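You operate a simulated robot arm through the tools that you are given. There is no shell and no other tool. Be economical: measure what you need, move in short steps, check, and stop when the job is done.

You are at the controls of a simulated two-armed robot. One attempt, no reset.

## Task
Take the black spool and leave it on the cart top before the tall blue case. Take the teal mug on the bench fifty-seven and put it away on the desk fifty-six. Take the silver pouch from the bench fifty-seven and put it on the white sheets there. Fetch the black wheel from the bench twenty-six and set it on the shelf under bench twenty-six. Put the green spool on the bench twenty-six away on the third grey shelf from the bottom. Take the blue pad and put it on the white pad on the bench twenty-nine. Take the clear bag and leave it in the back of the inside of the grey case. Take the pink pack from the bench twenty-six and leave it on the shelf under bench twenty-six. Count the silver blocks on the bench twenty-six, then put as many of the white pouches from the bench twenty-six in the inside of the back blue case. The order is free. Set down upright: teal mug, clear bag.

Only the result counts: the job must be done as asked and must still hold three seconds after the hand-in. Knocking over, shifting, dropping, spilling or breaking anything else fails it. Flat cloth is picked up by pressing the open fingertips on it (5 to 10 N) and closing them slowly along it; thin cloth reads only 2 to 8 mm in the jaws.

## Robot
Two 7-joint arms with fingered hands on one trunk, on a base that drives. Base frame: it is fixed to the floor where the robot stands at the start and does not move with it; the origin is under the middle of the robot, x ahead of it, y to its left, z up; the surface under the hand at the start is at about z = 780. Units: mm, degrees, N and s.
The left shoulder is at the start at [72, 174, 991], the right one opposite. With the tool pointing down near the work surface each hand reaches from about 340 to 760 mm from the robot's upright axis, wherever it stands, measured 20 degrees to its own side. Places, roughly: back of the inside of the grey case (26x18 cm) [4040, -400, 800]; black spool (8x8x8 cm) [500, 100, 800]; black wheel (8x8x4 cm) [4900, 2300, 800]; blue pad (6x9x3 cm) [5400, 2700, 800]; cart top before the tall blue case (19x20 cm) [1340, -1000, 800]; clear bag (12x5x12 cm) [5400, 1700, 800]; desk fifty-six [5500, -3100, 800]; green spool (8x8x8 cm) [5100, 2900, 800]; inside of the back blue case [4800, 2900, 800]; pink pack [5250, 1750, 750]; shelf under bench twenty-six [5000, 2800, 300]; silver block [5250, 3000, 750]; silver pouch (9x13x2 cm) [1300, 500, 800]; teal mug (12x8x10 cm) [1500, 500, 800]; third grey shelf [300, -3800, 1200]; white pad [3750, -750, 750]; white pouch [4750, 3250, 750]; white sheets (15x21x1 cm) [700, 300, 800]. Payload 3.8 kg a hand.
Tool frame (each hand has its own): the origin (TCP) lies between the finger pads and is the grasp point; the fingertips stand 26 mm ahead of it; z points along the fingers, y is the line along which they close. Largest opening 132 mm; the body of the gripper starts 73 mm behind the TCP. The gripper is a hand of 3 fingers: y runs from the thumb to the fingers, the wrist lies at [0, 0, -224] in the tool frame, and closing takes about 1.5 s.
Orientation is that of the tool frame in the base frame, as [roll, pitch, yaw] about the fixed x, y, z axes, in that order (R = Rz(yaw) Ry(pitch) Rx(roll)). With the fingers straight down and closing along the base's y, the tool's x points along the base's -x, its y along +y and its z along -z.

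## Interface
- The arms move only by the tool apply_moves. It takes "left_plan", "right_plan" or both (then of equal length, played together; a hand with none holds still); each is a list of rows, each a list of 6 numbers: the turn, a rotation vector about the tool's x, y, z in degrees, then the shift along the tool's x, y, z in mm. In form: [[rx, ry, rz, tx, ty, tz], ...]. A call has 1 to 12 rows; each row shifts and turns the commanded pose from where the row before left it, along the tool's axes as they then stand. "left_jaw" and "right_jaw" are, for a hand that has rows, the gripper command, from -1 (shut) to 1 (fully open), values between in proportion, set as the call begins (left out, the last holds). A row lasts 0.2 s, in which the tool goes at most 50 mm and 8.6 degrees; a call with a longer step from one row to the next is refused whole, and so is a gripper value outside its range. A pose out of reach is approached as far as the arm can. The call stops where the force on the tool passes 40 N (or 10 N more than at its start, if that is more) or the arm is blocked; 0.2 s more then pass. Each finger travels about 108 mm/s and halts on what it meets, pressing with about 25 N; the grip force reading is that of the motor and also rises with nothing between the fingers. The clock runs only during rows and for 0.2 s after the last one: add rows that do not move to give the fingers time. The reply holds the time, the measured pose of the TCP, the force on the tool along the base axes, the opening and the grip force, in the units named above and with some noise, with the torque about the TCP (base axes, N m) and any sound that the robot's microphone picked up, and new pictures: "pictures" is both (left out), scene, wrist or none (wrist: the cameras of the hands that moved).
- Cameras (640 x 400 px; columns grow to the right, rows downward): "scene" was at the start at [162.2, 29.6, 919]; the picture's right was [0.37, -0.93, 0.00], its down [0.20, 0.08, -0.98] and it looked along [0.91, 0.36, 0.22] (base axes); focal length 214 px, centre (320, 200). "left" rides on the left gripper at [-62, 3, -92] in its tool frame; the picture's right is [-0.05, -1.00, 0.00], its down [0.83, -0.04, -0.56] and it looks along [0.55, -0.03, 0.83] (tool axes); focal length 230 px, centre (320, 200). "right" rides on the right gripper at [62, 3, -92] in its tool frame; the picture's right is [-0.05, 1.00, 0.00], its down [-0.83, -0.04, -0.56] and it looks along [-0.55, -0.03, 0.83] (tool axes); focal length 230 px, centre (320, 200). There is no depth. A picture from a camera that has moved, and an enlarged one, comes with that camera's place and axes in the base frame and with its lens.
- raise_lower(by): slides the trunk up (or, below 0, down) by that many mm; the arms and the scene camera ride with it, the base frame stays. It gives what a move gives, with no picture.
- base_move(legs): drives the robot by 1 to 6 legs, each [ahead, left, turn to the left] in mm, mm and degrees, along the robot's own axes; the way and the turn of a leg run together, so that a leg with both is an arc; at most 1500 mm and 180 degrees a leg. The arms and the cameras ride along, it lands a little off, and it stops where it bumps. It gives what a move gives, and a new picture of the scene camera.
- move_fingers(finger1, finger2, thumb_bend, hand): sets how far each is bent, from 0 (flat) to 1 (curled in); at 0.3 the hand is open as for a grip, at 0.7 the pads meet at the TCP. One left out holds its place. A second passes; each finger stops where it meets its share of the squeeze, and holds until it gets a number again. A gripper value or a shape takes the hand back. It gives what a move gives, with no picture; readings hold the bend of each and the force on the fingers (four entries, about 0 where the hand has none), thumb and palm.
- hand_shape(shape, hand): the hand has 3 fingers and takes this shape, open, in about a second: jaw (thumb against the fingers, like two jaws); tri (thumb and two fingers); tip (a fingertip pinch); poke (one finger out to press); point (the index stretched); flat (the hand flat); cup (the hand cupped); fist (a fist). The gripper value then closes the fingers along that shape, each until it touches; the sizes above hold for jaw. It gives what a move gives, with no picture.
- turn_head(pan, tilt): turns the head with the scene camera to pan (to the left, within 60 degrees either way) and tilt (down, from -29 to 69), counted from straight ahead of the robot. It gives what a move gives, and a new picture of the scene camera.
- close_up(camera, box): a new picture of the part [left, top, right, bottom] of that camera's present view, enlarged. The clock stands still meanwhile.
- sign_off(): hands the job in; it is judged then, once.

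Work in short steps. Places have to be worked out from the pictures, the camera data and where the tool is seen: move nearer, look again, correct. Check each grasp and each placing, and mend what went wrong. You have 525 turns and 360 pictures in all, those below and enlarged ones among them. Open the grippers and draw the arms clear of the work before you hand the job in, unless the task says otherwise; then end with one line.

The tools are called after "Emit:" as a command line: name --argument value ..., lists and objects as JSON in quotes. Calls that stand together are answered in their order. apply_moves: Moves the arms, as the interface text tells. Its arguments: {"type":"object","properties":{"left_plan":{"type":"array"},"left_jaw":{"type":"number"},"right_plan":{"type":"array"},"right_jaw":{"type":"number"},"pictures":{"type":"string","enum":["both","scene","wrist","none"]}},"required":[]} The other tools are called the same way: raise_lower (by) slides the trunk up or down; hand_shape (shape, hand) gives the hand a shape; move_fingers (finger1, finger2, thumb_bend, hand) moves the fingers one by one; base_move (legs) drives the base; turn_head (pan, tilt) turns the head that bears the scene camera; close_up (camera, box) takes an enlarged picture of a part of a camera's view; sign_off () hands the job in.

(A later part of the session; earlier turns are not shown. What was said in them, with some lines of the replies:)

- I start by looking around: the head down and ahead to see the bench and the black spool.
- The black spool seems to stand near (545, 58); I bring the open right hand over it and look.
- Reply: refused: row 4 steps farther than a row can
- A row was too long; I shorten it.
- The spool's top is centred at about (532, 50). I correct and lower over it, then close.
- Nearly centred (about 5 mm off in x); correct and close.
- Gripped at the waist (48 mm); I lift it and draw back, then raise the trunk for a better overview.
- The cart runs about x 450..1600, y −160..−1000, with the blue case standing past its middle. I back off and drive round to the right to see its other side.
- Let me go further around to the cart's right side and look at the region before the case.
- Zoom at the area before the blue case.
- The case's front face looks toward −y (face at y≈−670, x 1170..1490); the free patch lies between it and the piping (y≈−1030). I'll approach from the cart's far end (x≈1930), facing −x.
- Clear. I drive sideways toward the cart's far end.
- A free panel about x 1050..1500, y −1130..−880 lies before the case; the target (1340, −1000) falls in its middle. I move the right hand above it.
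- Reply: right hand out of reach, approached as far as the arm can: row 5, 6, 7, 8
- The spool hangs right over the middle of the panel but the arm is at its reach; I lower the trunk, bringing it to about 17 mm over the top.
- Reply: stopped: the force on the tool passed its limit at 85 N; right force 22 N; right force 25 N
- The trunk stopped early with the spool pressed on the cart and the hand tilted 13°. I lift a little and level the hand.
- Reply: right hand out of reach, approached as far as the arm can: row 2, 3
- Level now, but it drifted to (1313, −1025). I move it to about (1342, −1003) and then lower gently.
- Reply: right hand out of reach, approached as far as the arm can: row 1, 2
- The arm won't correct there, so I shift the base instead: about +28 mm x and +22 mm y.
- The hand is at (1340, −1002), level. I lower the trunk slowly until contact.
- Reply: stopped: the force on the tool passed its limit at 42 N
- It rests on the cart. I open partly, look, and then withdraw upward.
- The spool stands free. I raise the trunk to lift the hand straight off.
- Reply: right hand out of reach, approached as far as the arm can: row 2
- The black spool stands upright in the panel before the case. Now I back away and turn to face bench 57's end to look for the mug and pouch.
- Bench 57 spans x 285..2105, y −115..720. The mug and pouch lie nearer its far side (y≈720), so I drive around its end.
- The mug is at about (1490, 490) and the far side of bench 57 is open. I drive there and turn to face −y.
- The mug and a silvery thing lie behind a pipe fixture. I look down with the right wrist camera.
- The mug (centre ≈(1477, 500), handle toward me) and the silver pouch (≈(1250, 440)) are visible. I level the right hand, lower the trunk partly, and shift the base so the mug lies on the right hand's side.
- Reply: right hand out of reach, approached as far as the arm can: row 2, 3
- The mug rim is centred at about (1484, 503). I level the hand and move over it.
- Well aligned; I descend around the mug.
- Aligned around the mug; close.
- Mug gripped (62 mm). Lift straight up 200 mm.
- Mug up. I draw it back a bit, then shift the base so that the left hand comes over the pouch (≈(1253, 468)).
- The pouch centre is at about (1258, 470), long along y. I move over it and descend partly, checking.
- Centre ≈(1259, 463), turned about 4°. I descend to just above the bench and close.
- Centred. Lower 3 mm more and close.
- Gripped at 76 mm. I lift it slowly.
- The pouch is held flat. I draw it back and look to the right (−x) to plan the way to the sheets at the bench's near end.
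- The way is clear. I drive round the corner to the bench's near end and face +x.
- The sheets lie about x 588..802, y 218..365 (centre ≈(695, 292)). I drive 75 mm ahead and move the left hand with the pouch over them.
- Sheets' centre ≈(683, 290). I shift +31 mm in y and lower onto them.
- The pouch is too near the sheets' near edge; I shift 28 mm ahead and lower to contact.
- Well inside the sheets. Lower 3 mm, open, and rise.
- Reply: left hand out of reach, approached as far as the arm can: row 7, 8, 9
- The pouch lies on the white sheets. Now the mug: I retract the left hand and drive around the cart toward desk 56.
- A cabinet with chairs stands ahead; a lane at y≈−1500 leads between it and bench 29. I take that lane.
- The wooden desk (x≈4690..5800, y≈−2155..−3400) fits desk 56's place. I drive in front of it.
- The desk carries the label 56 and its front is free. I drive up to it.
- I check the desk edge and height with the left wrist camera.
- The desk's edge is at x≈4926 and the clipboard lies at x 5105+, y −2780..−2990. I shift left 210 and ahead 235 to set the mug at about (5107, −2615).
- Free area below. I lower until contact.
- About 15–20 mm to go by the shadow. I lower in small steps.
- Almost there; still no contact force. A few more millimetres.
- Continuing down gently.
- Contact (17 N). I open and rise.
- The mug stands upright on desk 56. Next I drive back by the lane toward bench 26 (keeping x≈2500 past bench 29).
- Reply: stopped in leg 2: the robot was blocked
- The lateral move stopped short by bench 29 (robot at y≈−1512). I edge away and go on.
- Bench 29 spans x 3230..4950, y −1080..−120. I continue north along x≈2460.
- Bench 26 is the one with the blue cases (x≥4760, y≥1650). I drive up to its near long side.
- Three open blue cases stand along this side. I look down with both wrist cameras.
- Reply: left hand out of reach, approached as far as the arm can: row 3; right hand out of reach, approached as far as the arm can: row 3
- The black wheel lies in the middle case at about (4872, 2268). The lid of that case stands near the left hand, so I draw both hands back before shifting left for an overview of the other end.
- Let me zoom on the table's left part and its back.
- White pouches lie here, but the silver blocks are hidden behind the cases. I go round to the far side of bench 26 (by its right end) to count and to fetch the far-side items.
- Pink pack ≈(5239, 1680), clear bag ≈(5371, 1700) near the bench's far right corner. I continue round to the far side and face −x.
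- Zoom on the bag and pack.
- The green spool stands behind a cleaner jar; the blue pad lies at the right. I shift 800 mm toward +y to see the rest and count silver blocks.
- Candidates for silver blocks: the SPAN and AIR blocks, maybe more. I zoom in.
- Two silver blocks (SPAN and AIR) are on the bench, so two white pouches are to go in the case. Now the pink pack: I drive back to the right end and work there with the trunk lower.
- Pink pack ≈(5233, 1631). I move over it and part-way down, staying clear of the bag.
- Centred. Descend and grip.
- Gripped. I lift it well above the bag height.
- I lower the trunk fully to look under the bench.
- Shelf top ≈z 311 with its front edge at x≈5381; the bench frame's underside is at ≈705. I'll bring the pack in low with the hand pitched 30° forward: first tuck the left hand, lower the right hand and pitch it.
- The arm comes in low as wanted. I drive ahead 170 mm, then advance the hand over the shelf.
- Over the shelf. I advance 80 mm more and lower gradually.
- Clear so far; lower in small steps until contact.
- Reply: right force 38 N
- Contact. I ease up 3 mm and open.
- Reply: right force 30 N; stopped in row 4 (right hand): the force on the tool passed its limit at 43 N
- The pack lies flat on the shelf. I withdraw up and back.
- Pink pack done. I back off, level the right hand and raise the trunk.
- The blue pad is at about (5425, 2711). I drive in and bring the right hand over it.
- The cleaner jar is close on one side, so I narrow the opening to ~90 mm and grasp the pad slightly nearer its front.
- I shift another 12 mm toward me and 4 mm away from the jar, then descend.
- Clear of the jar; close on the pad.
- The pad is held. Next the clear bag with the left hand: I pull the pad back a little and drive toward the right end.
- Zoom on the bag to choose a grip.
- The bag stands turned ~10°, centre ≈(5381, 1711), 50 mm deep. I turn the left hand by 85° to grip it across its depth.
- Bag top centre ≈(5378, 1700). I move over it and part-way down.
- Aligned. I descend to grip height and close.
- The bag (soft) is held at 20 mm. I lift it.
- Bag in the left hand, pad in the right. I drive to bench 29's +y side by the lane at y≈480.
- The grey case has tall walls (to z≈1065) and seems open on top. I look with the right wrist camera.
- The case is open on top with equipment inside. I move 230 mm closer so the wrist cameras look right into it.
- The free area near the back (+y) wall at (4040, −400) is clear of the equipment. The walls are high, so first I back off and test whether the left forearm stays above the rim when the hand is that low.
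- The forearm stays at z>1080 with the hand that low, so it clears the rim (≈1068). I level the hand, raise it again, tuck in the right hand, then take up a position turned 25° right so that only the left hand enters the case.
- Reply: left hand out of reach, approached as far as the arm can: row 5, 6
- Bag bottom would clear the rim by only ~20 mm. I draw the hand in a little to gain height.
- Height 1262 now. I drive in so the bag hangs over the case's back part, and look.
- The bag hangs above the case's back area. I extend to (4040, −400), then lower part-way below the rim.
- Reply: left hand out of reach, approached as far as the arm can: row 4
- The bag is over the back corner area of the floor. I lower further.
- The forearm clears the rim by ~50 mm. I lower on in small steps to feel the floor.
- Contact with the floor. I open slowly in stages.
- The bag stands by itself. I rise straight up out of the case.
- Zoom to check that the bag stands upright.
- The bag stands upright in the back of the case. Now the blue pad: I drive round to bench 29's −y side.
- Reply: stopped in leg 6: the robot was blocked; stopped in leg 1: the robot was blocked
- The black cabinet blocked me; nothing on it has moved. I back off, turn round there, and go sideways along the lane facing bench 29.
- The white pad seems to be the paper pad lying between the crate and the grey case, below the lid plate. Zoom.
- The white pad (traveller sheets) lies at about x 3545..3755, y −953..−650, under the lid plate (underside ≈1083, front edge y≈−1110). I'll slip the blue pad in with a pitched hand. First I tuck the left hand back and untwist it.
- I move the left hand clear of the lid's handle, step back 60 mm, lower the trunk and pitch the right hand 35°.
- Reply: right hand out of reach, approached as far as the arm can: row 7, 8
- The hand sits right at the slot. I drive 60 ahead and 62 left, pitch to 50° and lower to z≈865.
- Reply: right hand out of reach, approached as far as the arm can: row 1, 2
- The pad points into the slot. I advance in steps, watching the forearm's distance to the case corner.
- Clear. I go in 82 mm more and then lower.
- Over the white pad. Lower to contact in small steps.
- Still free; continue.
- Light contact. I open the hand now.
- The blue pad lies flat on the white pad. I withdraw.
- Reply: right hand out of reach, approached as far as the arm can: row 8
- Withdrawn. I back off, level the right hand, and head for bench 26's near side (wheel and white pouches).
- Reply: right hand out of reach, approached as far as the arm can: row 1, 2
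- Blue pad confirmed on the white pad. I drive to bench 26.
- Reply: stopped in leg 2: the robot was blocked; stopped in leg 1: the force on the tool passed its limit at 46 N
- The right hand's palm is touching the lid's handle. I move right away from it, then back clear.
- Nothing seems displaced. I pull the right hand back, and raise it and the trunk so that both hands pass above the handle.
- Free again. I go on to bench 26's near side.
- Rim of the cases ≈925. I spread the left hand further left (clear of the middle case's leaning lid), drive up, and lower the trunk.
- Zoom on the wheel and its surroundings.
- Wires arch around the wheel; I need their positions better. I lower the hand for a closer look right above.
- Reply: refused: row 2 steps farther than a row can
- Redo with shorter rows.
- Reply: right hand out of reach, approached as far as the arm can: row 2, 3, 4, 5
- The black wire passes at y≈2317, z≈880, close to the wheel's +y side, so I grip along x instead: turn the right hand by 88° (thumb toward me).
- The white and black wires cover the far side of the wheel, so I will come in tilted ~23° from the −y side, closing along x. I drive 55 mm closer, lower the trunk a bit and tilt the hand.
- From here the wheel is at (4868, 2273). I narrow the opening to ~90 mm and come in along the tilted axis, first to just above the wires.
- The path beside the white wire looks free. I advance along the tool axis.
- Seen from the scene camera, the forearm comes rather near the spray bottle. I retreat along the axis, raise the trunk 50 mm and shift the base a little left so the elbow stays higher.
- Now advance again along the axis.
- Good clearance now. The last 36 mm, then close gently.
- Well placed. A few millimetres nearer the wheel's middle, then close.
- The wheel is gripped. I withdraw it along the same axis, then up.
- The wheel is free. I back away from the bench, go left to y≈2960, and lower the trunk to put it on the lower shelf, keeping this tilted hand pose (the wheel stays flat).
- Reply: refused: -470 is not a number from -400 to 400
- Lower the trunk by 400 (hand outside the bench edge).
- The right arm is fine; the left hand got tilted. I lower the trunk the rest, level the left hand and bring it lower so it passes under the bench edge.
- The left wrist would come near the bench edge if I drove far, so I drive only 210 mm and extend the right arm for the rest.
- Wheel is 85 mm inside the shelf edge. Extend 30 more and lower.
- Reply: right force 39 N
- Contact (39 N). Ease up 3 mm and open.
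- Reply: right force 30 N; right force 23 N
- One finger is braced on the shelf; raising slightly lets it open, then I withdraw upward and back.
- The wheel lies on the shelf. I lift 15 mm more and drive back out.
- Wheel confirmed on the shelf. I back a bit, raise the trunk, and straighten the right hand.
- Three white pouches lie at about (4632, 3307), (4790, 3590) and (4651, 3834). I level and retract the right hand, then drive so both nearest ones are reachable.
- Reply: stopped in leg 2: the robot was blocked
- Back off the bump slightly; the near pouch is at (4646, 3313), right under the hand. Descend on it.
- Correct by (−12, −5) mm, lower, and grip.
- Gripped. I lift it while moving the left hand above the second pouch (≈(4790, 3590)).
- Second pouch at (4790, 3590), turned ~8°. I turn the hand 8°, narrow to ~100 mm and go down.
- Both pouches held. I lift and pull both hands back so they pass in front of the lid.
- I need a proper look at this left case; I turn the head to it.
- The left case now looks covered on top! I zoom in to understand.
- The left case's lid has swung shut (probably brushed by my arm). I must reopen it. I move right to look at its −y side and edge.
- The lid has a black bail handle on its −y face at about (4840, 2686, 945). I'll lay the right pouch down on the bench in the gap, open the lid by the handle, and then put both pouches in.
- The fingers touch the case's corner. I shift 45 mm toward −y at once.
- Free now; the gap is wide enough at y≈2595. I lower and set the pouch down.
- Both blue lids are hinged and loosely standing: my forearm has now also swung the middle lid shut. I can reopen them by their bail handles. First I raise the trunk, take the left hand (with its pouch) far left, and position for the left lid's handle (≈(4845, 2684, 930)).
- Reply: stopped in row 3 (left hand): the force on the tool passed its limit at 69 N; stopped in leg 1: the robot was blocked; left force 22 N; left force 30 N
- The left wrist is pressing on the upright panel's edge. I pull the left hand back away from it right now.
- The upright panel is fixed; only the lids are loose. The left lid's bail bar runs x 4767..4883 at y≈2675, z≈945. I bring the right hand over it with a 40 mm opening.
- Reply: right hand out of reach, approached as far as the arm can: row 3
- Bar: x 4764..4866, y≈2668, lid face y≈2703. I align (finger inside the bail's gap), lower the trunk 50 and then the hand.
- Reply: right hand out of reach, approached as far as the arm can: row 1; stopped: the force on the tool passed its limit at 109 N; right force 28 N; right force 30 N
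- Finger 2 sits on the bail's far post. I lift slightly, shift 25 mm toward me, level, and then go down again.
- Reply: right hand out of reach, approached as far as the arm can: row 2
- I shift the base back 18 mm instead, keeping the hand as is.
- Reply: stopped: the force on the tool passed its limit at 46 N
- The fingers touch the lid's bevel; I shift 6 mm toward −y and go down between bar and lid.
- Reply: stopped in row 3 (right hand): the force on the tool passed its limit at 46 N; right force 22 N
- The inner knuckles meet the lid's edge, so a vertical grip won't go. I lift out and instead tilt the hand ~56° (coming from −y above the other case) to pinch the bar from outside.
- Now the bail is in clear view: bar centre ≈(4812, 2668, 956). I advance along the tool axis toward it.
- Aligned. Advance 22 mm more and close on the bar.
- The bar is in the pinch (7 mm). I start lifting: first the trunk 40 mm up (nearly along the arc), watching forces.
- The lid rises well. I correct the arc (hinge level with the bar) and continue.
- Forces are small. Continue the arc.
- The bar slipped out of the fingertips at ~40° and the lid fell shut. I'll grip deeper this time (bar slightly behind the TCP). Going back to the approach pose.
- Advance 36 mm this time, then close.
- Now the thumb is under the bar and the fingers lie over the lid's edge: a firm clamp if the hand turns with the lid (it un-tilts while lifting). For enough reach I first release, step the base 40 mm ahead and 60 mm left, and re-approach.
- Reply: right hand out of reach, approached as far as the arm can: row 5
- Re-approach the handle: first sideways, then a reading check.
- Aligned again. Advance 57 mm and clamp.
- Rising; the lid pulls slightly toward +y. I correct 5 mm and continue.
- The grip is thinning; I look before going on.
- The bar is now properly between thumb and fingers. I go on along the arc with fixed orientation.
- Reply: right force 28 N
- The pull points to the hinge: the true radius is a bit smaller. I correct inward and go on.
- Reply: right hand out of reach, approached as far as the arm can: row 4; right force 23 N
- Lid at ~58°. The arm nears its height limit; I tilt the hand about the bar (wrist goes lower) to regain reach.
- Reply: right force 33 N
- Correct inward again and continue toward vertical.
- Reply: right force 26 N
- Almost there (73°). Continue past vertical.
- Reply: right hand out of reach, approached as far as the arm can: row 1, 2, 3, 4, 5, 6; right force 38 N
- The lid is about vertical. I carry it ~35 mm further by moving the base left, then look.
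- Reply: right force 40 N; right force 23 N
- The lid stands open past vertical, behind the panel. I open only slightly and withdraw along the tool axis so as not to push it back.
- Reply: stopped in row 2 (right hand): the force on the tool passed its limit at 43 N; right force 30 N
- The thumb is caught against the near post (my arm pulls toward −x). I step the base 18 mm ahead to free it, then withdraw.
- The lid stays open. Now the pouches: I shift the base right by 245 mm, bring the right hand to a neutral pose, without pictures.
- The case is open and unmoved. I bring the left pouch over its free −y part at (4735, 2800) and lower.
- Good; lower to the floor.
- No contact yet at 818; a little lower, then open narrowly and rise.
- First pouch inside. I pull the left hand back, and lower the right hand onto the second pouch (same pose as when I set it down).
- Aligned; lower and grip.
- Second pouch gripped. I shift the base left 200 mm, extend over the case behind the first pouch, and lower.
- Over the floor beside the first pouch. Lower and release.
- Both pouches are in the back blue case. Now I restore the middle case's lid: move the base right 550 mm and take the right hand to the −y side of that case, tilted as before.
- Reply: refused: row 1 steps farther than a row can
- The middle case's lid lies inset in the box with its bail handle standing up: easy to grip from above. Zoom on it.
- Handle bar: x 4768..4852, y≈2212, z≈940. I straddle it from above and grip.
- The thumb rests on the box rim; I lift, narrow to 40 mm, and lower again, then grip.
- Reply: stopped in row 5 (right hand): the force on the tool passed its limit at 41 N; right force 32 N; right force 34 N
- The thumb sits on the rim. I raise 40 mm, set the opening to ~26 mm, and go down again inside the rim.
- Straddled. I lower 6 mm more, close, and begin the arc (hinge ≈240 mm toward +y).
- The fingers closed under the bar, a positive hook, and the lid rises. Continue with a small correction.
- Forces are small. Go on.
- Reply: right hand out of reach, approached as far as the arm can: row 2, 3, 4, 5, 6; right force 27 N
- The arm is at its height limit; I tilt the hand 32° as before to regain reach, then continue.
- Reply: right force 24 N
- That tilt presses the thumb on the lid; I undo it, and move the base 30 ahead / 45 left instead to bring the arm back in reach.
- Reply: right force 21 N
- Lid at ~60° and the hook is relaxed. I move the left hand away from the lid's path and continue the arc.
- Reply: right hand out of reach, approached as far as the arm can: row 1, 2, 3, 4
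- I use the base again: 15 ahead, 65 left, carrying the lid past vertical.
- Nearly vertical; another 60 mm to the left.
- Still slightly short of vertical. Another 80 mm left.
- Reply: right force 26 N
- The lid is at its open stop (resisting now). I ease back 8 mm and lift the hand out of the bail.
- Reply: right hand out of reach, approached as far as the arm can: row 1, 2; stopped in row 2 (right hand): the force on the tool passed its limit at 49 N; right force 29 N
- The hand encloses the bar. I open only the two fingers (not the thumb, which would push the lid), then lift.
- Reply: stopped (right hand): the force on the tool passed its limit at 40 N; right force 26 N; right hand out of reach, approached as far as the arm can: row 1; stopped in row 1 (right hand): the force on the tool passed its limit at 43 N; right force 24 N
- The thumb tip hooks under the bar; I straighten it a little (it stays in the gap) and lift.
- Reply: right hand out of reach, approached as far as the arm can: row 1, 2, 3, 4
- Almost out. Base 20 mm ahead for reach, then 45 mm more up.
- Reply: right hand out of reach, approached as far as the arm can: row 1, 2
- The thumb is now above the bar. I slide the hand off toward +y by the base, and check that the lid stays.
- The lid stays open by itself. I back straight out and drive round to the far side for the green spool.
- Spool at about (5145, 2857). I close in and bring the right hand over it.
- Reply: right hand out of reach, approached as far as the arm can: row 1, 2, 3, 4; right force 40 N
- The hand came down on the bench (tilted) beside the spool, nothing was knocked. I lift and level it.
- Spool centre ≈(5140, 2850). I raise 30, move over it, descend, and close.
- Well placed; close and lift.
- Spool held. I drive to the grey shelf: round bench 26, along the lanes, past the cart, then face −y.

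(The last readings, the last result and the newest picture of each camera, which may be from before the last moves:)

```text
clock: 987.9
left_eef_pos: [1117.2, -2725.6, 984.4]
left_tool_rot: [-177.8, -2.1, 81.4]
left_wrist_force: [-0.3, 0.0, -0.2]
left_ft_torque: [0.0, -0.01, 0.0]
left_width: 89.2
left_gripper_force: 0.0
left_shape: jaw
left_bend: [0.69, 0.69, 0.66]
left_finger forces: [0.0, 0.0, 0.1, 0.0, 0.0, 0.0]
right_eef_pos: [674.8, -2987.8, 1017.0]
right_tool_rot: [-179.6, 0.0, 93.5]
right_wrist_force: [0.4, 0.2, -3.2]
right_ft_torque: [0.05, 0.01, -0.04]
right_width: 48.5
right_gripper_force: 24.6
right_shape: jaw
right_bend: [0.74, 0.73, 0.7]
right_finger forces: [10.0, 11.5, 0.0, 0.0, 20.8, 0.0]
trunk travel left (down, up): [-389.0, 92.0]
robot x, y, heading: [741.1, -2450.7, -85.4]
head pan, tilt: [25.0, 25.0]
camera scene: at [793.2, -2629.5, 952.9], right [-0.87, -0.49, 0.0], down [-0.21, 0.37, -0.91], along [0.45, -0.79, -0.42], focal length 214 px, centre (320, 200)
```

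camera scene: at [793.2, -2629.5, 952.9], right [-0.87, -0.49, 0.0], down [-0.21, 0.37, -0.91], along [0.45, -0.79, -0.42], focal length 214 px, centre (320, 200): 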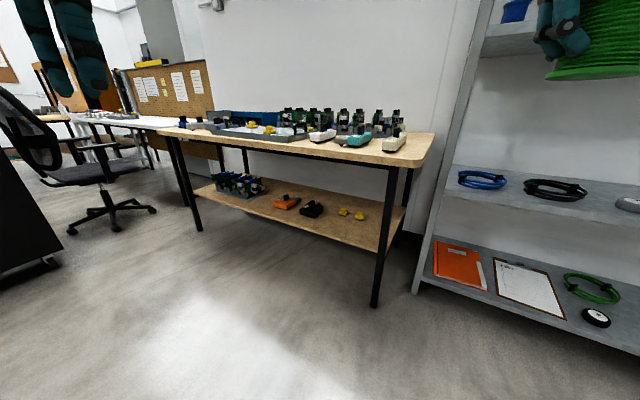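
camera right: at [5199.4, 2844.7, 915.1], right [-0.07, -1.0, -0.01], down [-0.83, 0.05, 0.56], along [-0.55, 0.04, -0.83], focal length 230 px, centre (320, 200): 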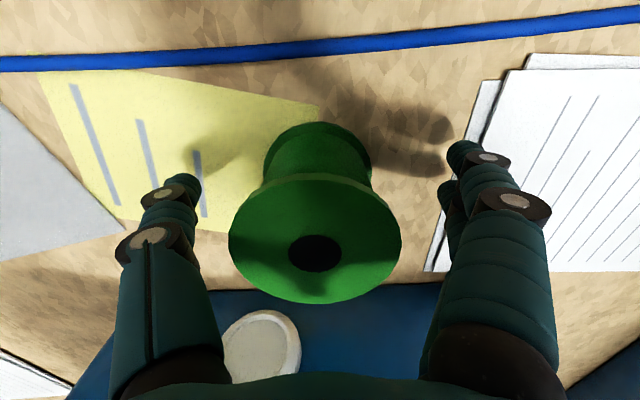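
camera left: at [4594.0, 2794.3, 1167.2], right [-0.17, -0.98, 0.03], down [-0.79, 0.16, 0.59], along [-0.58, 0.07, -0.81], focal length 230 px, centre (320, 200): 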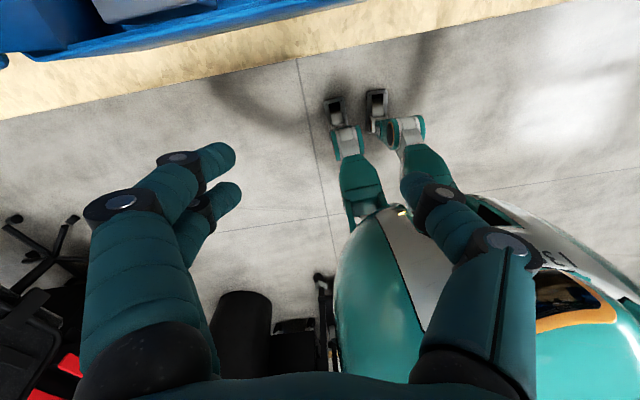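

I raise the trunk fully and look at the rack ahead-right.

Emit:
raise_lower --by 90

Emit:
turn_head --pan -15 --tilt 5

```text
clock: 989.1
left_eef_pos: [1116.2, -2726.5, 1072.3]
left_tool_rot: [-177.9, -2.1, 81.4]
left_wrist_force: [0.1, 0.2, 0.1]
left_ft_torque: [0.0, -0.01, -0.02]
left_width: 88.9
left_gripper_force: 0.1
left_shape: jaw
left_bend: [0.69, 0.69, 0.66]
left_finger forces: [0.1, 0.0, 0.0, 0.1, 0.0, 0.1]
right_eef_pos: [675.2, -2989.5, 1106.8]
right_tool_rot: [-179.6, -0.2, 93.5]
right_wrist_force: [-0.2, -0.4, -3.3]
right_ft_torque: [0.11, -0.02, 0.01]
right_width: 48.2
right_gripper_force: 24.7
right_shape: jaw
right_bend: [0.74, 0.73, 0.7]
right_finger forces: [9.9, 11.4, 0.1, 0.0, 20.7, 0.0]
trunk travel left (down, up): [-479.0, 2.0]
robot x, y, heading: [740.3, -2449.1, -85.4]
head pan, tilt: [25.0, 25.0]
```

```text
clock: 990.2
left_eef_pos: [1116.5, -2724.9, 1073.4]
left_tool_rot: [-177.9, -2.1, 81.4]
left_wrist_force: [-0.6, 0.9, -0.4]
left_ft_torque: [-0.01, -0.03, 0.0]
left_width: 89.1
left_gripper_force: 0.1
left_shape: jaw
left_bend: [0.69, 0.69, 0.66]
left_finger forces: [0.1, 0.0, 0.0, 0.1, 0.1, 0.0]
right_eef_pos: [673.9, -2989.1, 1109.0]
right_tool_rot: [-179.6, 0.0, 93.5]
right_wrist_force: [0.3, 1.3, -3.8]
right_ft_torque: [0.01, 0.03, 0.01]
right_width: 48.2
right_gripper_force: 24.9
right_shape: jaw
right_bend: [0.74, 0.73, 0.7]
right_finger forces: [9.9, 11.4, 0.0, 0.0, 20.7, 0.1]
trunk travel left (down, up): [-479.0, 2.0]
robot x, y, heading: [742.8, -2451.6, -85.3]
head pan, tilt: [-15.0, 5.0]
camera scene: at [732.0, -2650.9, 1106.1], right [-0.98, 0.18, 0.0], down [0.02, 0.09, -1.0], along [-0.18, -0.98, -0.09], focal length 214 px, centre (320, 200)
```

scene: 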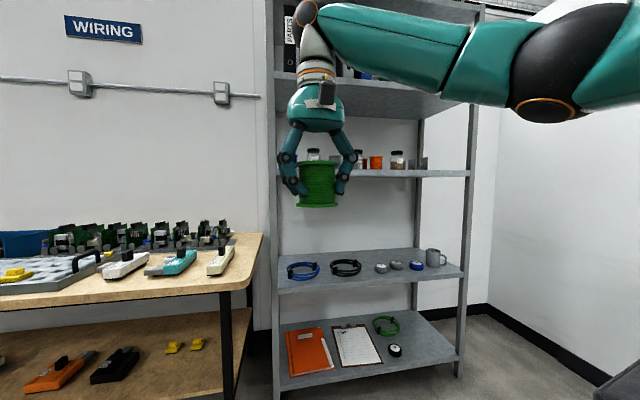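

Third shelf surface ≈ z 1155 (front y≈−3600, x −230..770), next shelf ≈1550. I align to heading −90, shift right so I clear the wooden bench, and raise the spool.

Emit:
apply_moves --right_plan '[[0, 0, 0, 0, 0, -35], [0, 0, 0, 0, 0, -35], [0, 0, 0, 0, 0, -35], [0, 0, 0, 0, 0, -15]]' --pictures "none"

Emit:
base_move --legs '[[0, 0, -4.7], [0, -165, 0], [420, 0, 0]]'

```text
clock: 991.2
left_eef_pos: [1115.8, -2724.9, 1074.7]
left_tool_rot: [-177.9, -2.1, 81.4]
left_wrist_force: [-0.3, -1.6, 0.2]
left_ft_torque: [0.01, 0.01, -0.01]
left_width: 89.1
left_gripper_force: 0.0
left_shape: jaw
left_bend: [0.69, 0.69, 0.66]
left_finger forces: [0.0, 0.0, 0.1, 0.0, 0.1, 0.1]
right_eef_pos: [674.9, -2988.7, 1228.7]
right_tool_rot: [-179.5, -0.1, 93.5]
right_wrist_force: [-0.1, 0.4, -3.2]
right_ft_torque: [0.02, -0.05, -0.01]
right_width: 48.2
right_gripper_force: 25.0
right_shape: jaw
right_bend: [0.74, 0.73, 0.7]
right_finger forces: [10.0, 11.4, 0.0, 0.0, 20.6, 0.0]
trunk travel left (down, up): [-479.0, 2.0]
robot x, y, heading: [741.6, -2453.0, -85.6]
head pan, tilt: [-15.0, 5.0]
```

```text
clock: 996.0
left_eef_pos: [917.9, -3181.2, 1074.4]
left_tool_rot: [-178.0, -2.0, 76.1]
left_wrist_force: [0.4, -0.3, 0.5]
left_ft_torque: [0.01, 0.03, 0.01]
left_width: 88.9
left_gripper_force: 0.0
left_shape: jaw
left_bend: [0.69, 0.69, 0.66]
left_finger forces: [0.0, 0.0, 0.0, 0.1, 0.0, 0.0]
right_eef_pos: [453.9, -3402.4, 1229.5]
right_tool_rot: [-179.6, 0.0, 88.2]
right_wrist_force: [0.0, -0.7, -4.0]
right_ft_torque: [0.03, -0.02, 0.03]
right_width: 48.3
right_gripper_force: 24.9
right_shape: jaw
right_bend: [0.74, 0.73, 0.7]
right_finger forces: [10.0, 11.5, 0.1, 0.0, 20.8, 0.0]
trunk travel left (down, up): [-479.0, 2.0]
robot x, y, heading: [568.6, -2873.3, -90.7]
head pan, tilt: [-15.0, 5.0]
camera scene: at [542.3, -3071.3, 1106.3], right [-0.96, 0.27, 0.0], down [0.02, 0.08, -1.0], along [-0.27, -0.96, -0.09], focal length 214 px, centre (320, 200)
```

scene: 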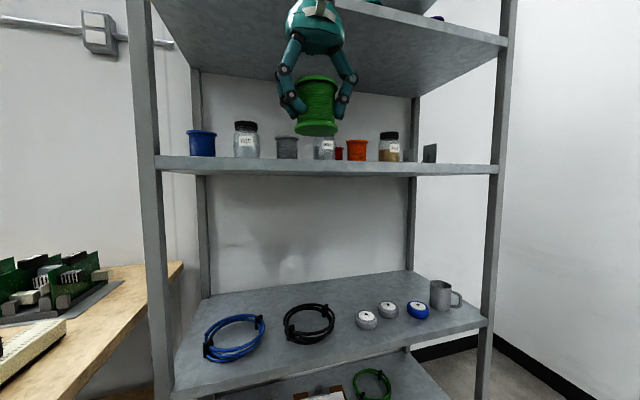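

Items stand in a row ~90 mm behind the shelf's front edge; a gap of ~110 mm lies at x≈32. I turn the hand 88° (closing along y) so the spool fits between them, then reposition the base (heading −100).

Emit:
apply_moves --right_plan '[[0, 0, 8, 0, 0, 0], [0, 0, 8, 0, 0, 0], [0, 0, 8, 0, 0, 0], [0, 0, 8, 0, 0, 0], [0, 0, 8, 0, 0, 0], [0, 0, 8, 0, 0, 0], [0, 0, 8, 0, 0, 0], [0, 0, 8, 0, 0, 0], [0, 0, 8, 0, 0, 0], [0, 0, 8, 0, 0, 0], [0, 0, 8, 0, 0, 0]]' --pictures "none"

Emit:
base_move --legs '[[0, -338, 0], [0, 0, -9.3], [150, 0, 0]]'

```text
clock: 998.4
left_eef_pos: [918.4, -3180.9, 1073.2]
left_tool_rot: [-177.9, -2.1, 76.0]
left_wrist_force: [0.3, -0.6, 0.3]
left_ft_torque: [-0.01, 0.0, 0.02]
left_width: 89.0
left_gripper_force: 0.1
left_shape: jaw
left_bend: [0.69, 0.69, 0.66]
left_finger forces: [0.0, 0.1, 0.1, 0.1, 0.0, 0.0]
right_eef_pos: [452.7, -3403.5, 1229.6]
right_tool_rot: [179.9, 0.4, 0.0]
right_wrist_force: [0.4, -1.1, -3.3]
right_ft_torque: [-0.02, -0.06, 0.02]
right_width: 48.4
right_gripper_force: 25.1
right_shape: jaw
right_bend: [0.74, 0.73, 0.7]
right_finger forces: [10.1, 11.5, 0.1, 0.1, 20.7, 0.0]
trunk travel left (down, up): [-479.0, 2.0]
robot x, y, heading: [570.5, -2874.6, -91.1]
head pan, tilt: [-15.0, 5.0]
```

```text
clock: 1003.5
left_eef_pos: [498.4, -3372.1, 1072.8]
left_tool_rot: [-177.8, -2.0, 66.7]
left_wrist_force: [0.0, -0.4, 0.1]
left_ft_torque: [0.01, 0.0, 0.03]
left_width: 89.2
left_gripper_force: 0.0
left_shape: jaw
left_bend: [0.69, 0.69, 0.66]
left_finger forces: [0.1, 0.0, 0.1, 0.1, 0.0, 0.0]
right_eef_pos: [4.6, -3514.4, 1231.4]
right_tool_rot: [179.9, 0.3, -9.4]
right_wrist_force: [0.6, -0.4, -2.6]
right_ft_torque: [-0.02, -0.03, -0.03]
right_width: 48.0
right_gripper_force: 25.2
right_shape: jaw
right_bend: [0.74, 0.73, 0.7]
right_finger forces: [10.1, 11.5, 0.1, 0.1, 20.8, 0.0]
trunk travel left (down, up): [-479.0, 2.0]
robot x, y, heading: [202.0, -3012.3, -100.2]
head pan, tilt: [-15.0, 5.0]
camera scene: at [145.7, -3202.1, 1106.5], right [-0.9, 0.43, 0.0], down [0.04, 0.08, -1.0], along [-0.43, -0.9, -0.09], focal length 214 px, centre (320, 200)
```

scene: 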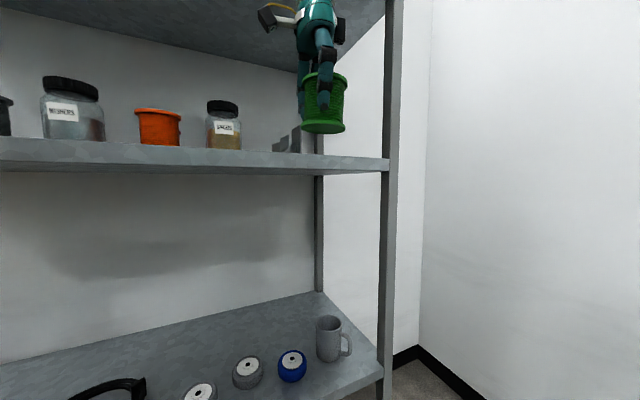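

The free stretch is right of the last items: x≈−25..−185; I choose (−105, −3665). I lower the left hand out of the third shelf's way, then turn 8° right and move in.

Emit:
apply_moves --left_plan '[[0, 0, 0, 0, 0, 42], [0, 0, 0, 0, 0, 42], [0, 0, 0, 0, 0, 42], [0, 0, 0, 0, 0, 42], [0, 0, 0, 0, 0, 42], [0, 0, 0, 0, 0, 40]]' --pictures "none"

Emit:
base_move --legs '[[0, 0, -8], [95, 17, 0]]'

Emit:
apply_moves --right_plan '[[0, 0, 0, 0, 0, 0]]' --pictures "wrist"

```text
clock: 1004.9
left_eef_pos: [494.0, -3360.6, 821.9]
left_tool_rot: [-177.9, -1.9, 66.5]
left_wrist_force: [0.0, 0.0, -0.9]
left_ft_torque: [0.03, 0.01, -0.01]
left_width: 89.1
left_gripper_force: 0.1
left_shape: jaw
left_bend: [0.69, 0.69, 0.66]
left_finger forces: [0.0, 0.0, 0.0, 0.0, 0.1, 0.1]
right_eef_pos: [3.6, -3514.2, 1229.9]
right_tool_rot: [-179.9, 0.4, -9.3]
right_wrist_force: [0.9, 0.6, -3.1]
right_ft_torque: [0.0, -0.03, -0.02]
right_width: 48.4
right_gripper_force: 24.7
right_shape: jaw
right_bend: [0.74, 0.73, 0.7]
right_finger forces: [10.2, 11.5, 0.0, 0.0, 20.7, 0.1]
trunk travel left (down, up): [-479.0, 2.0]
robot x, y, heading: [205.9, -3011.6, -100.2]
head pan, tilt: [-15.0, 5.0]
```

```text
clock: 1006.7
left_eef_pos: [430.2, -3490.2, 823.6]
left_tool_rot: [-177.9, -2.0, 58.7]
left_wrist_force: [-0.8, 0.0, -0.3]
left_ft_torque: [0.01, 0.01, -0.03]
left_width: 88.9
left_gripper_force: 0.0
left_shape: jaw
left_bend: [0.69, 0.69, 0.66]
left_finger forces: [0.1, 0.1, 0.0, 0.1, 0.0, 0.1]
right_eef_pos: [-75.5, -3576.7, 1229.7]
right_tool_rot: [-179.9, 0.5, -17.2]
right_wrist_force: [0.0, -0.2, -3.0]
right_ft_torque: [-0.02, -0.04, -0.03]
right_width: 48.6
right_gripper_force: 24.9
right_shape: jaw
right_bend: [0.74, 0.73, 0.7]
right_finger forces: [10.3, 11.5, 0.0, 0.0, 20.8, 0.0]
trunk travel left (down, up): [-479.0, 2.0]
robot x, y, heading: [193.2, -3110.6, -108.3]
head pan, tilt: [-15.0, 5.0]
camera scene: at [107.2, -3287.4, 1106.3], right [-0.84, 0.55, 0.0], down [0.05, 0.07, -1.0], along [-0.55, -0.83, -0.09], focal length 214 px, centre (320, 200)
```

scene: 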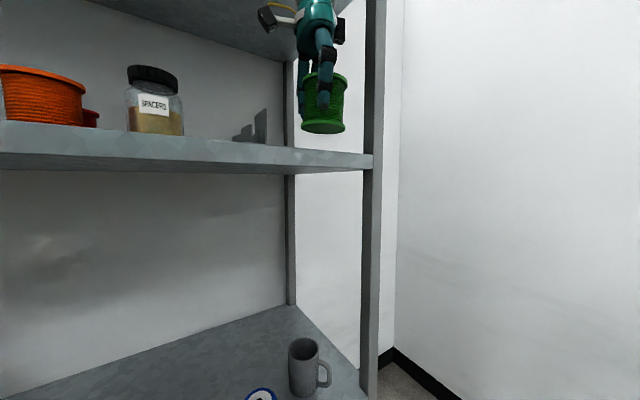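

```text
clock: 1007.1
left_eef_pos: [429.9, -3490.0, 823.5]
left_tool_rot: [-177.9, -2.0, 58.7]
left_wrist_force: [-0.1, -0.2, 0.7]
left_ft_torque: [0.02, -0.02, 0.0]
left_width: 89.3
left_gripper_force: 0.2
left_shape: jaw
left_bend: [0.69, 0.69, 0.66]
left_finger forces: [0.0, 0.0, 0.0, 0.0, 0.0, 0.0]
right_eef_pos: [-75.5, -3576.5, 1230.5]
right_tool_rot: [-180.0, 0.4, -17.0]
right_wrist_force: [-0.1, 0.9, -3.7]
right_ft_torque: [-0.04, -0.04, 0.0]
right_width: 48.2
right_gripper_force: 24.7
right_shape: jaw
right_bend: [0.74, 0.73, 0.7]
right_finger forces: [10.3, 11.6, 0.0, 0.0, 20.8, 0.1]
trunk travel left (down, up): [-479.0, 2.0]
robot x, y, heading: [195.0, -3108.3, -108.3]
head pan, tilt: [-15.0, 5.0]
camera right: at [-17.4, -3598.7, 1321.6], right [-0.34, -0.94, 0.0], down [-0.78, 0.28, 0.56], along [-0.53, 0.19, -0.83], focal length 230 px, centre (320, 200)
```

right: 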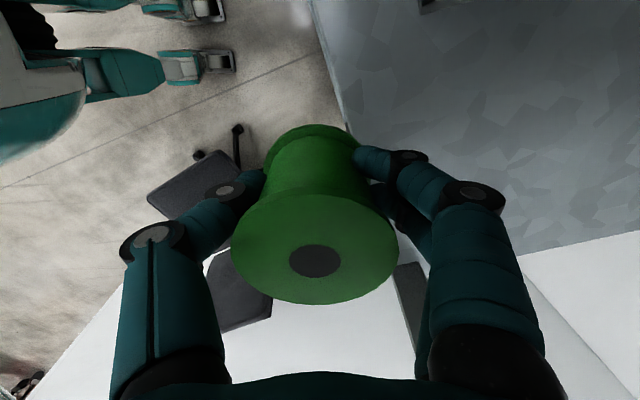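

The stretch of shelf is empty. I pull the left hand back a little and drive 90 mm ahead so the spool comes to about (−104, −3662).

Emit:
apply_moves --left_plan '[[0, 0, 0, 35, -21, 0], [0, 0, 0, 35, -21, 0]]' --pictures "none"

Emit:
base_move --legs '[[92, 0, 0]]'

Emit:
apply_moves --right_plan '[[0, 0, 0, 0, 0, 6], [0, 0, 0, 0, 0, 6], [0, 0, 0, 0, 0, 0]]' --pictures "wrist"

```text
clock: 1007.7
left_eef_pos: [431.5, -3408.8, 827.8]
left_tool_rot: [-177.9, -2.0, 58.7]
left_wrist_force: [0.6, -0.1, -0.1]
left_ft_torque: [0.01, 0.02, -0.03]
left_width: 89.0
left_gripper_force: 0.1
left_shape: jaw
left_bend: [0.69, 0.69, 0.66]
left_finger forces: [0.0, 0.0, 0.0, 0.0, 0.1, 0.1]
right_eef_pos: [-75.1, -3577.2, 1230.5]
right_tool_rot: [-179.9, 0.4, -17.1]
right_wrist_force: [0.0, 0.3, -3.1]
right_ft_torque: [-0.03, 0.0, -0.02]
right_width: 48.5
right_gripper_force: 25.0
right_shape: jaw
right_bend: [0.74, 0.73, 0.7]
right_finger forces: [10.1, 11.4, 0.1, 0.0, 20.7, 0.2]
trunk travel left (down, up): [-479.0, 2.0]
robot x, y, heading: [189.0, -3104.5, -108.4]
head pan, tilt: [-15.0, 5.0]
```

```text
clock: 1008.8
left_eef_pos: [403.7, -3495.0, 828.1]
left_tool_rot: [-177.9, -2.2, 58.8]
left_wrist_force: [0.2, -0.1, -0.5]
left_ft_torque: [0.02, 0.01, -0.01]
left_width: 88.8
left_gripper_force: 0.0
left_shape: jaw
left_bend: [0.69, 0.69, 0.66]
left_finger forces: [0.1, 0.0, 0.0, 0.0, 0.1, 0.0]
right_eef_pos: [-102.9, -3662.4, 1230.1]
right_tool_rot: [180.0, 0.4, -17.1]
right_wrist_force: [-0.5, -0.5, -3.4]
right_ft_torque: [0.01, -0.04, -0.03]
right_width: 48.2
right_gripper_force: 25.1
right_shape: jaw
right_bend: [0.74, 0.73, 0.7]
right_finger forces: [10.4, 11.5, 0.1, 0.1, 20.8, 0.1]
trunk travel left (down, up): [-479.0, 2.0]
robot x, y, heading: [164.1, -3194.9, -108.1]
head pan, tilt: [-15.0, 5.0]
camera scene: at [79.3, -3372.4, 1106.3], right [-0.84, 0.55, 0.0], down [0.05, 0.07, -1.0], along [-0.55, -0.83, -0.09], focal length 214 px, centre (320, 200)
```

scene: 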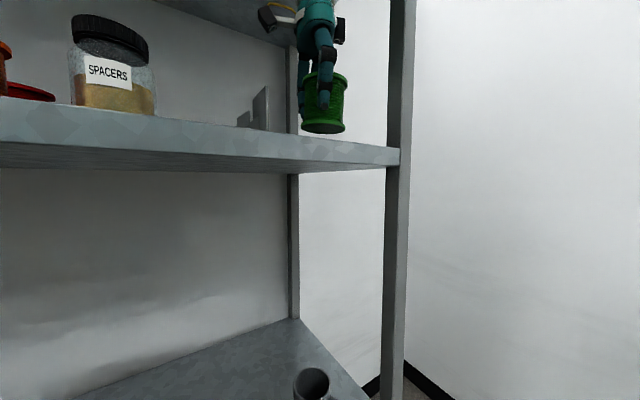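

```text
clock: 1009.6
left_eef_pos: [403.2, -3494.0, 828.5]
left_tool_rot: [-177.9, -2.1, 58.7]
left_wrist_force: [0.1, 1.0, -0.1]
left_ft_torque: [-0.04, -0.01, 0.01]
left_width: 88.8
left_gripper_force: 0.0
left_shape: jaw
left_bend: [0.69, 0.69, 0.66]
left_finger forces: [0.0, 0.1, 0.1, 0.1, 0.0, 0.0]
right_eef_pos: [-103.7, -3662.3, 1218.4]
right_tool_rot: [-180.0, 0.4, -17.0]
right_wrist_force: [-0.7, 0.2, -2.0]
right_ft_torque: [0.02, -0.05, 0.01]
right_width: 48.3
right_gripper_force: 25.2
right_shape: jaw
right_bend: [0.74, 0.73, 0.7]
right_finger forces: [10.2, 11.5, 0.0, 0.0, 20.8, 0.0]
trunk travel left (down, up): [-479.0, 2.0]
robot x, y, heading: [165.3, -3192.7, -108.4]
head pan, tilt: [-15.0, 5.0]
camera right: at [-44.9, -3684.4, 1309.4], right [-0.34, -0.94, 0.0], down [-0.78, 0.28, 0.56], along [-0.53, 0.19, -0.83], focal length 230 px, centre (320, 200)
```

right: 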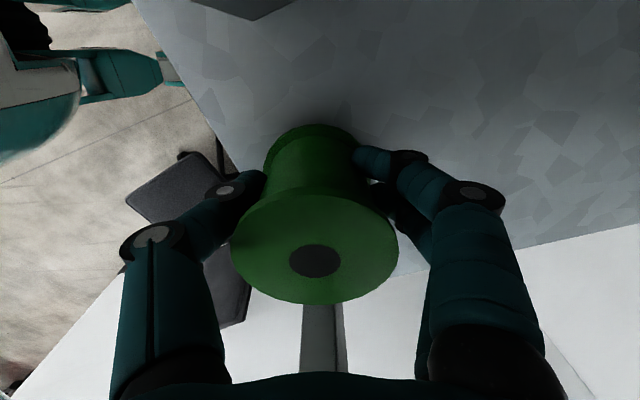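

Spool hovers ~24 mm inside the edge. I move 12 mm deeper and lower to contact.

Emit:
apply_moves --right_plan '[[0, 0, 0, 0, 12, 0], [0, 0, 0, 0, 0, 4], [0, 0, 0, 0, 0, 3], [0, 0, 0, 0, 0, 0]]' --pictures "none"

Emit:
apply_moves --right_plan '[[0, 0, 0, 0, 0, 3], [0, 0, 0, 0, 0, 0]]' --pictures "none"

```text
clock: 1010.6
left_eef_pos: [402.7, -3494.4, 828.3]
left_tool_rot: [-177.9, -2.1, 58.6]
left_wrist_force: [-0.1, -0.1, 0.2]
left_ft_torque: [-0.01, 0.0, -0.01]
left_width: 88.9
left_gripper_force: 0.0
left_shape: jaw
left_bend: [0.69, 0.69, 0.66]
left_finger forces: [0.0, 0.0, 0.0, 0.1, 0.0, 0.1]
right_eef_pos: [-107.0, -3674.0, 1211.4]
right_tool_rot: [-179.9, 0.3, -17.1]
right_wrist_force: [-0.3, -0.7, -2.9]
right_ft_torque: [-0.02, -0.05, 0.02]
right_width: 48.6
right_gripper_force: 24.8
right_shape: jaw
right_bend: [0.74, 0.73, 0.7]
right_finger forces: [10.2, 11.5, 0.0, 0.0, 20.7, 0.1]
trunk travel left (down, up): [-479.0, 2.0]
robot x, y, heading: [163.6, -3191.5, -108.3]
head pan, tilt: [-15.0, 5.0]
```

```text
clock: 1011.2
left_eef_pos: [403.2, -3494.5, 828.6]
left_tool_rot: [-177.9, -2.2, 58.7]
left_wrist_force: [0.3, -0.2, -0.5]
left_ft_torque: [-0.03, 0.05, -0.02]
left_width: 89.1
left_gripper_force: 0.0
left_shape: jaw
left_bend: [0.69, 0.69, 0.66]
left_finger forces: [0.0, 0.1, 0.0, 0.1, 0.1, 0.0]
right_eef_pos: [-106.5, -3674.2, 1209.4]
right_tool_rot: [179.9, 0.3, -17.1]
right_wrist_force: [-0.3, 0.4, -4.5]
right_ft_torque: [0.02, -0.05, 0.0]
right_width: 48.2
right_gripper_force: 24.6
right_shape: jaw
right_bend: [0.74, 0.73, 0.7]
right_finger forces: [10.2, 11.5, 0.1, 0.0, 20.7, 0.0]
trunk travel left (down, up): [-479.0, 2.0]
robot x, y, heading: [161.5, -3193.5, -108.2]
head pan, tilt: [-15.0, 5.0]
```

No contact yet; a few more small steps.

Emit:
apply_moves --right_plan '[[0, 0, 0, 0, 0, 3], [0, 0, 0, 0, 0, 3], [0, 0, 0, 0, 0, 0]]' --pictures "none"

Emit:
apply_moves --right_plan '[[0, 0, 0, 0, 0, 3], [0, 0, 0, 0, 0, 0]]' --pictures "none"

Emit:
close_up --camera "scene" --box '[240, 40, 420, 180]'

```text
clock: 1012.0
left_eef_pos: [402.7, -3494.3, 827.9]
left_tool_rot: [-177.9, -2.1, 58.7]
left_wrist_force: [0.7, -0.8, 0.0]
left_ft_torque: [0.0, -0.02, 0.01]
left_width: 89.2
left_gripper_force: 0.0
left_shape: jaw
left_bend: [0.69, 0.69, 0.66]
left_finger forces: [0.0, 0.0, 0.1, 0.0, 0.1, 0.0]
right_eef_pos: [-107.4, -3673.7, 1204.1]
right_tool_rot: [179.9, 0.3, -17.0]
right_wrist_force: [0.5, 0.2, 4.6]
right_ft_torque: [0.09, 0.06, 0.0]
right_width: 48.2
right_gripper_force: 24.8
right_shape: jaw
right_bend: [0.74, 0.73, 0.7]
right_finger forces: [11.2, 13.0, 0.0, 0.1, 22.1, 0.1]
trunk travel left (down, up): [-479.0, 2.0]
robot x, y, heading: [164.0, -3191.7, -108.1]
head pan, tilt: [-15.0, 5.0]
```

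```text
clock: 1012.6
left_eef_pos: [403.6, -3493.0, 828.5]
left_tool_rot: [-177.9, -2.0, 58.8]
left_wrist_force: [-0.3, 0.0, -0.2]
left_ft_torque: [0.02, 0.0, 0.0]
left_width: 88.9
left_gripper_force: 0.0
left_shape: jaw
left_bend: [0.69, 0.69, 0.66]
left_finger forces: [0.0, 0.1, 0.0, 0.0, 0.0, 0.0]
right_eef_pos: [-106.3, -3672.5, 1202.1]
right_tool_rot: [179.7, 0.3, -17.1]
right_wrist_force: [-1.2, -2.1, 16.5]
right_ft_torque: [0.05, 0.09, 0.04]
right_width: 48.6
right_gripper_force: 25.1
right_shape: jaw
right_bend: [0.74, 0.74, 0.71]
right_finger forces: [12.9, 14.4, 0.0, 0.0, 23.2, 0.0]
trunk travel left (down, up): [-479.0, 2.0]
robot x, y, heading: [162.9, -3192.0, -108.3]
head pan, tilt: [-15.0, 5.0]
```

```text
2.86 times, centred on (330, 110) of scene
camera zoom: at [79.8, -3371.4, 1106.8], right [-0.84, 0.55, 0.0], down [0.05, 0.07, -1.0], along [-0.55, -0.83, -0.09], focal length 613 px, centre (291, 457)
```

zoom: 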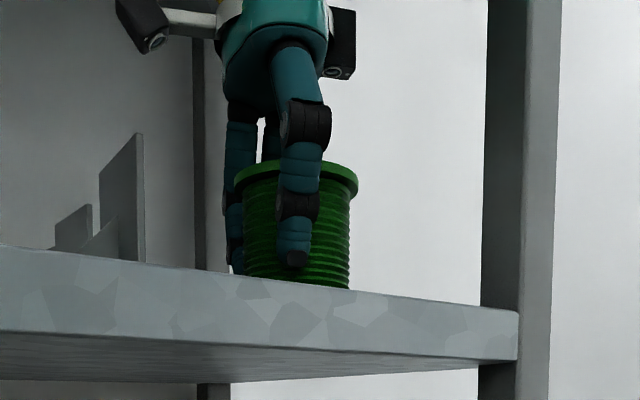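

Firm contact. The shelf above limits lifting, so I open fully, then lift 40 mm while tilting the hand 32° toward me so the rear fingers clear the spool's top.

Emit:
apply_moves --right_plan '[[0, 0, 0, 0, 0, -1], [0, 0, 0, 0, 0, 0], [0, 0, 0, 0, 0, 0], [0, 0, 0, 0, 0, 0], [0, 0, 0, 0, 0, 0], [0, 0, 0, 0, 0, 0]]' --right_jaw 1 --pictures "none"

Emit:
apply_moves --right_plan '[[0, 0, 0, 0, 0, -12], [-6, 0, 0, 0, 0, -8], [-6, 0, 0, 0, 0, -6]]' --pictures "wrist"

```text
clock: 1014.0
left_eef_pos: [403.5, -3494.5, 829.1]
left_tool_rot: [-177.9, -2.2, 58.7]
left_wrist_force: [-0.1, -0.5, 1.1]
left_ft_torque: [0.04, 0.03, 0.0]
left_width: 89.2
left_gripper_force: 0.0
left_shape: jaw
left_bend: [0.69, 0.69, 0.66]
left_finger forces: [0.0, 0.1, 0.1, 0.0, 0.0, 0.0]
right_eef_pos: [-107.2, -3673.9, 1199.0]
right_tool_rot: [-179.9, 0.4, -17.1]
right_wrist_force: [-0.5, -0.9, 0.7]
right_ft_torque: [0.01, -0.01, 0.0]
right_width: 131.8
right_gripper_force: 0.1
right_shape: jaw
right_bend: [0.3, 0.3, 0.3]
right_finger forces: [0.0, 0.0, 0.1, 0.1, 0.0, 0.1]
trunk travel left (down, up): [-479.0, 2.0]
robot x, y, heading: [164.4, -3186.1, -108.2]
head pan, tilt: [-15.0, 5.0]
```

```text
clock: 1014.8
left_eef_pos: [403.9, -3494.0, 828.5]
left_tool_rot: [-177.9, -2.1, 58.8]
left_wrist_force: [0.2, 0.4, 0.7]
left_ft_torque: [0.01, -0.04, 0.02]
left_width: 89.0
left_gripper_force: 0.0
left_shape: jaw
left_bend: [0.69, 0.69, 0.66]
left_finger forces: [0.0, 0.0, 0.0, 0.0, 0.1, 0.0]
right_eef_pos: [-106.1, -3672.6, 1226.2]
right_tool_rot: [167.9, 0.4, -17.1]
right_wrist_force: [-0.1, 0.6, -0.4]
right_ft_torque: [0.0, -0.02, 0.02]
right_width: 131.8
right_gripper_force: 0.0
right_shape: jaw
right_bend: [0.3, 0.3, 0.3]
right_finger forces: [0.0, 0.0, 0.0, 0.0, 0.0, 0.1]
trunk travel left (down, up): [-479.0, 2.0]
robot x, y, heading: [164.1, -3190.6, -108.3]
head pan, tilt: [-15.0, 5.0]
camera right: at [-43.0, -3676.4, 1316.0], right [-0.34, -0.92, 0.21], down [-0.74, 0.39, 0.54], along [-0.58, 0.03, -0.82], focal length 230 px, centre (320, 200)
```

right: 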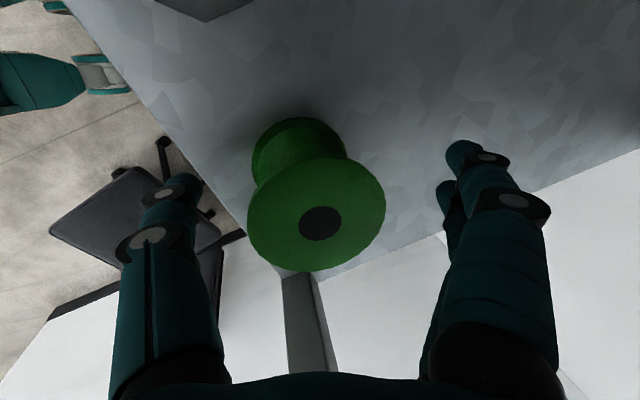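

Working well: the spool stands upright and free. Continue tilting and lifting.

Emit:
apply_moves --right_plan '[[-6, 0, 0, 0, 2, -8], [-6, 0, 0, 0, 3, -8], [-6, 0, 0, 0, 3, -7]]' --pictures "wrist"

```text
clock: 1015.6
left_eef_pos: [404.1, -3495.1, 827.6]
left_tool_rot: [-177.8, -2.1, 58.7]
left_wrist_force: [-0.1, -0.1, -0.5]
left_ft_torque: [-0.04, -0.01, 0.01]
left_width: 89.0
left_gripper_force: 0.1
left_shape: jaw
left_bend: [0.69, 0.69, 0.66]
left_finger forces: [0.0, 0.1, 0.0, 0.0, 0.1, 0.1]
right_eef_pos: [-105.5, -3672.8, 1250.0]
right_tool_rot: [149.9, 0.3, -17.1]
right_wrist_force: [0.0, -0.5, -0.1]
right_ft_torque: [-0.02, -0.01, 0.01]
right_width: 131.8
right_gripper_force: 0.1
right_shape: jaw
right_bend: [0.3, 0.3, 0.3]
right_finger forces: [0.1, 0.1, 0.0, 0.0, 0.1, 0.0]
trunk travel left (down, up): [-479.0, 2.0]
robot x, y, heading: [166.8, -3189.8, -108.0]
head pan, tilt: [-15.0, 5.0]
camera right: at [-34.8, -3650.9, 1331.2], right [-0.3, -0.81, 0.5], down [-0.7, 0.54, 0.46], along [-0.65, -0.21, -0.73], focal length 230 px, centre (320, 200)
```

right: 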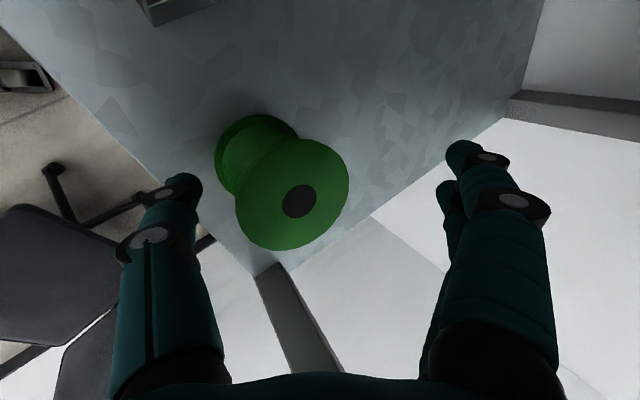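

The rear fingers are now above the spool's top. I drive straight back out and look.

Emit:
base_move --legs '[[-330, 0, 0]]'

Emit:
close_up --camera "scene" --box '[150, 80, 450, 260]'

```text
clock: 1017.7
left_eef_pos: [505.5, -3185.8, 827.4]
left_tool_rot: [-177.8, -2.1, 58.5]
left_wrist_force: [-0.1, 0.1, -0.2]
left_ft_torque: [0.0, -0.01, 0.0]
left_width: 89.0
left_gripper_force: 0.1
left_shape: jaw
left_bend: [0.69, 0.69, 0.66]
left_finger forces: [0.0, 0.0, 0.1, 0.0, 0.0, 0.1]
right_eef_pos: [-4.8, -3363.1, 1249.7]
right_tool_rot: [150.0, 0.5, -17.2]
right_wrist_force: [-0.1, -0.1, -0.2]
right_ft_torque: [0.0, 0.0, 0.01]
right_width: 131.7
right_gripper_force: 0.0
right_shape: jaw
right_bend: [0.3, 0.3, 0.3]
right_finger forces: [0.1, 0.1, 0.0, 0.0, 0.1, 0.0]
trunk travel left (down, up): [-479.0, 2.0]
robot x, y, heading: [265.1, -2881.2, -107.8]
head pan, tilt: [-15.0, 5.0]
camera scene: at [181.4, -3061.7, 1106.2], right [-0.84, 0.55, 0.0], down [0.05, 0.07, -1.0], along [-0.55, -0.83, -0.09], focal length 214 px, centre (320, 200)
```

scene: 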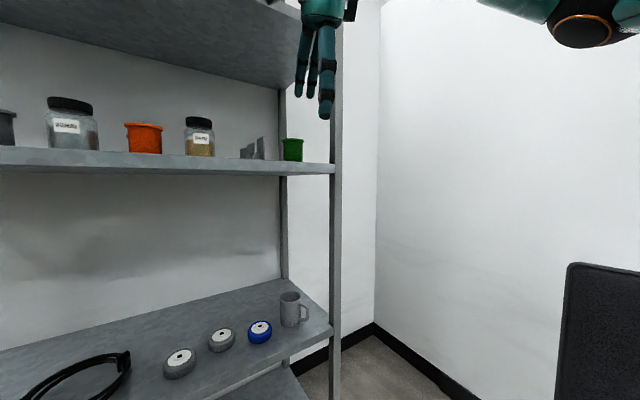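

```text
2.13 times, centred on (300, 170) of scene
camera zoom: at [181.4, -3061.7, 1106.2], right [-0.84, 0.55, 0.0], down [0.05, 0.07, -1.0], along [-0.55, -0.83, -0.09], focal length 458 px, centre (363, 264)
```

zoom: 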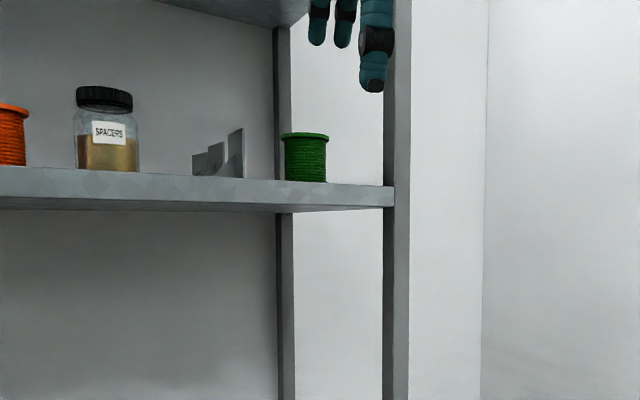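

All items are in place, and the green spool stands on the third shelf. I open the left hand fully as well, then hand in.

Emit:
apply_moves --left_plan '[[0, 0, 0, 0, 0, 0], [0, 0, 0, 0, 0, 0], [0, 0, 0, 0, 0, 0]]' --right_plan '[[0, 0, 0, 0, 0, 0], [0, 0, 0, 0, 0, 0], [0, 0, 0, 0, 0, 0]]' --left_jaw 1 --right_jaw 1 --pictures "none"

Emit:
sign_off

```text
clock: 1018.5
left_eef_pos: [504.1, -3184.7, 827.1]
left_tool_rot: [-178.0, -2.1, 58.6]
left_wrist_force: [0.3, -0.3, -0.6]
left_ft_torque: [0.0, -0.01, -0.01]
left_width: 131.9
left_gripper_force: 0.1
left_shape: jaw
left_bend: [0.3, 0.3, 0.3]
left_finger forces: [0.1, 0.1, 0.1, 0.1, 0.0, 0.0]
right_eef_pos: [-4.7, -3362.5, 1250.8]
right_tool_rot: [150.0, 0.4, -17.2]
right_wrist_force: [-0.6, 0.2, -0.4]
right_ft_torque: [0.0, -0.02, -0.03]
right_width: 131.5
right_gripper_force: 0.1
right_shape: jaw
right_bend: [0.3, 0.3, 0.3]
right_finger forces: [0.0, 0.1, 0.0, 0.0, 0.0, 0.0]
trunk travel left (down, up): [-479.0, 2.0]
robot x, y, heading: [265.9, -2881.0, -108.4]
head pan, tilt: [-15.0, 5.0]
```

```text
The job is handed in.
```

I handed the job in with all nine parts done (two silver blocks counted, so two white pouches moved), but along the way my arm swung two blue-case lids shut (I reopened both), and I bumped the grey case's lid handle, the black cabinet and other fittings with no shift that I could see.
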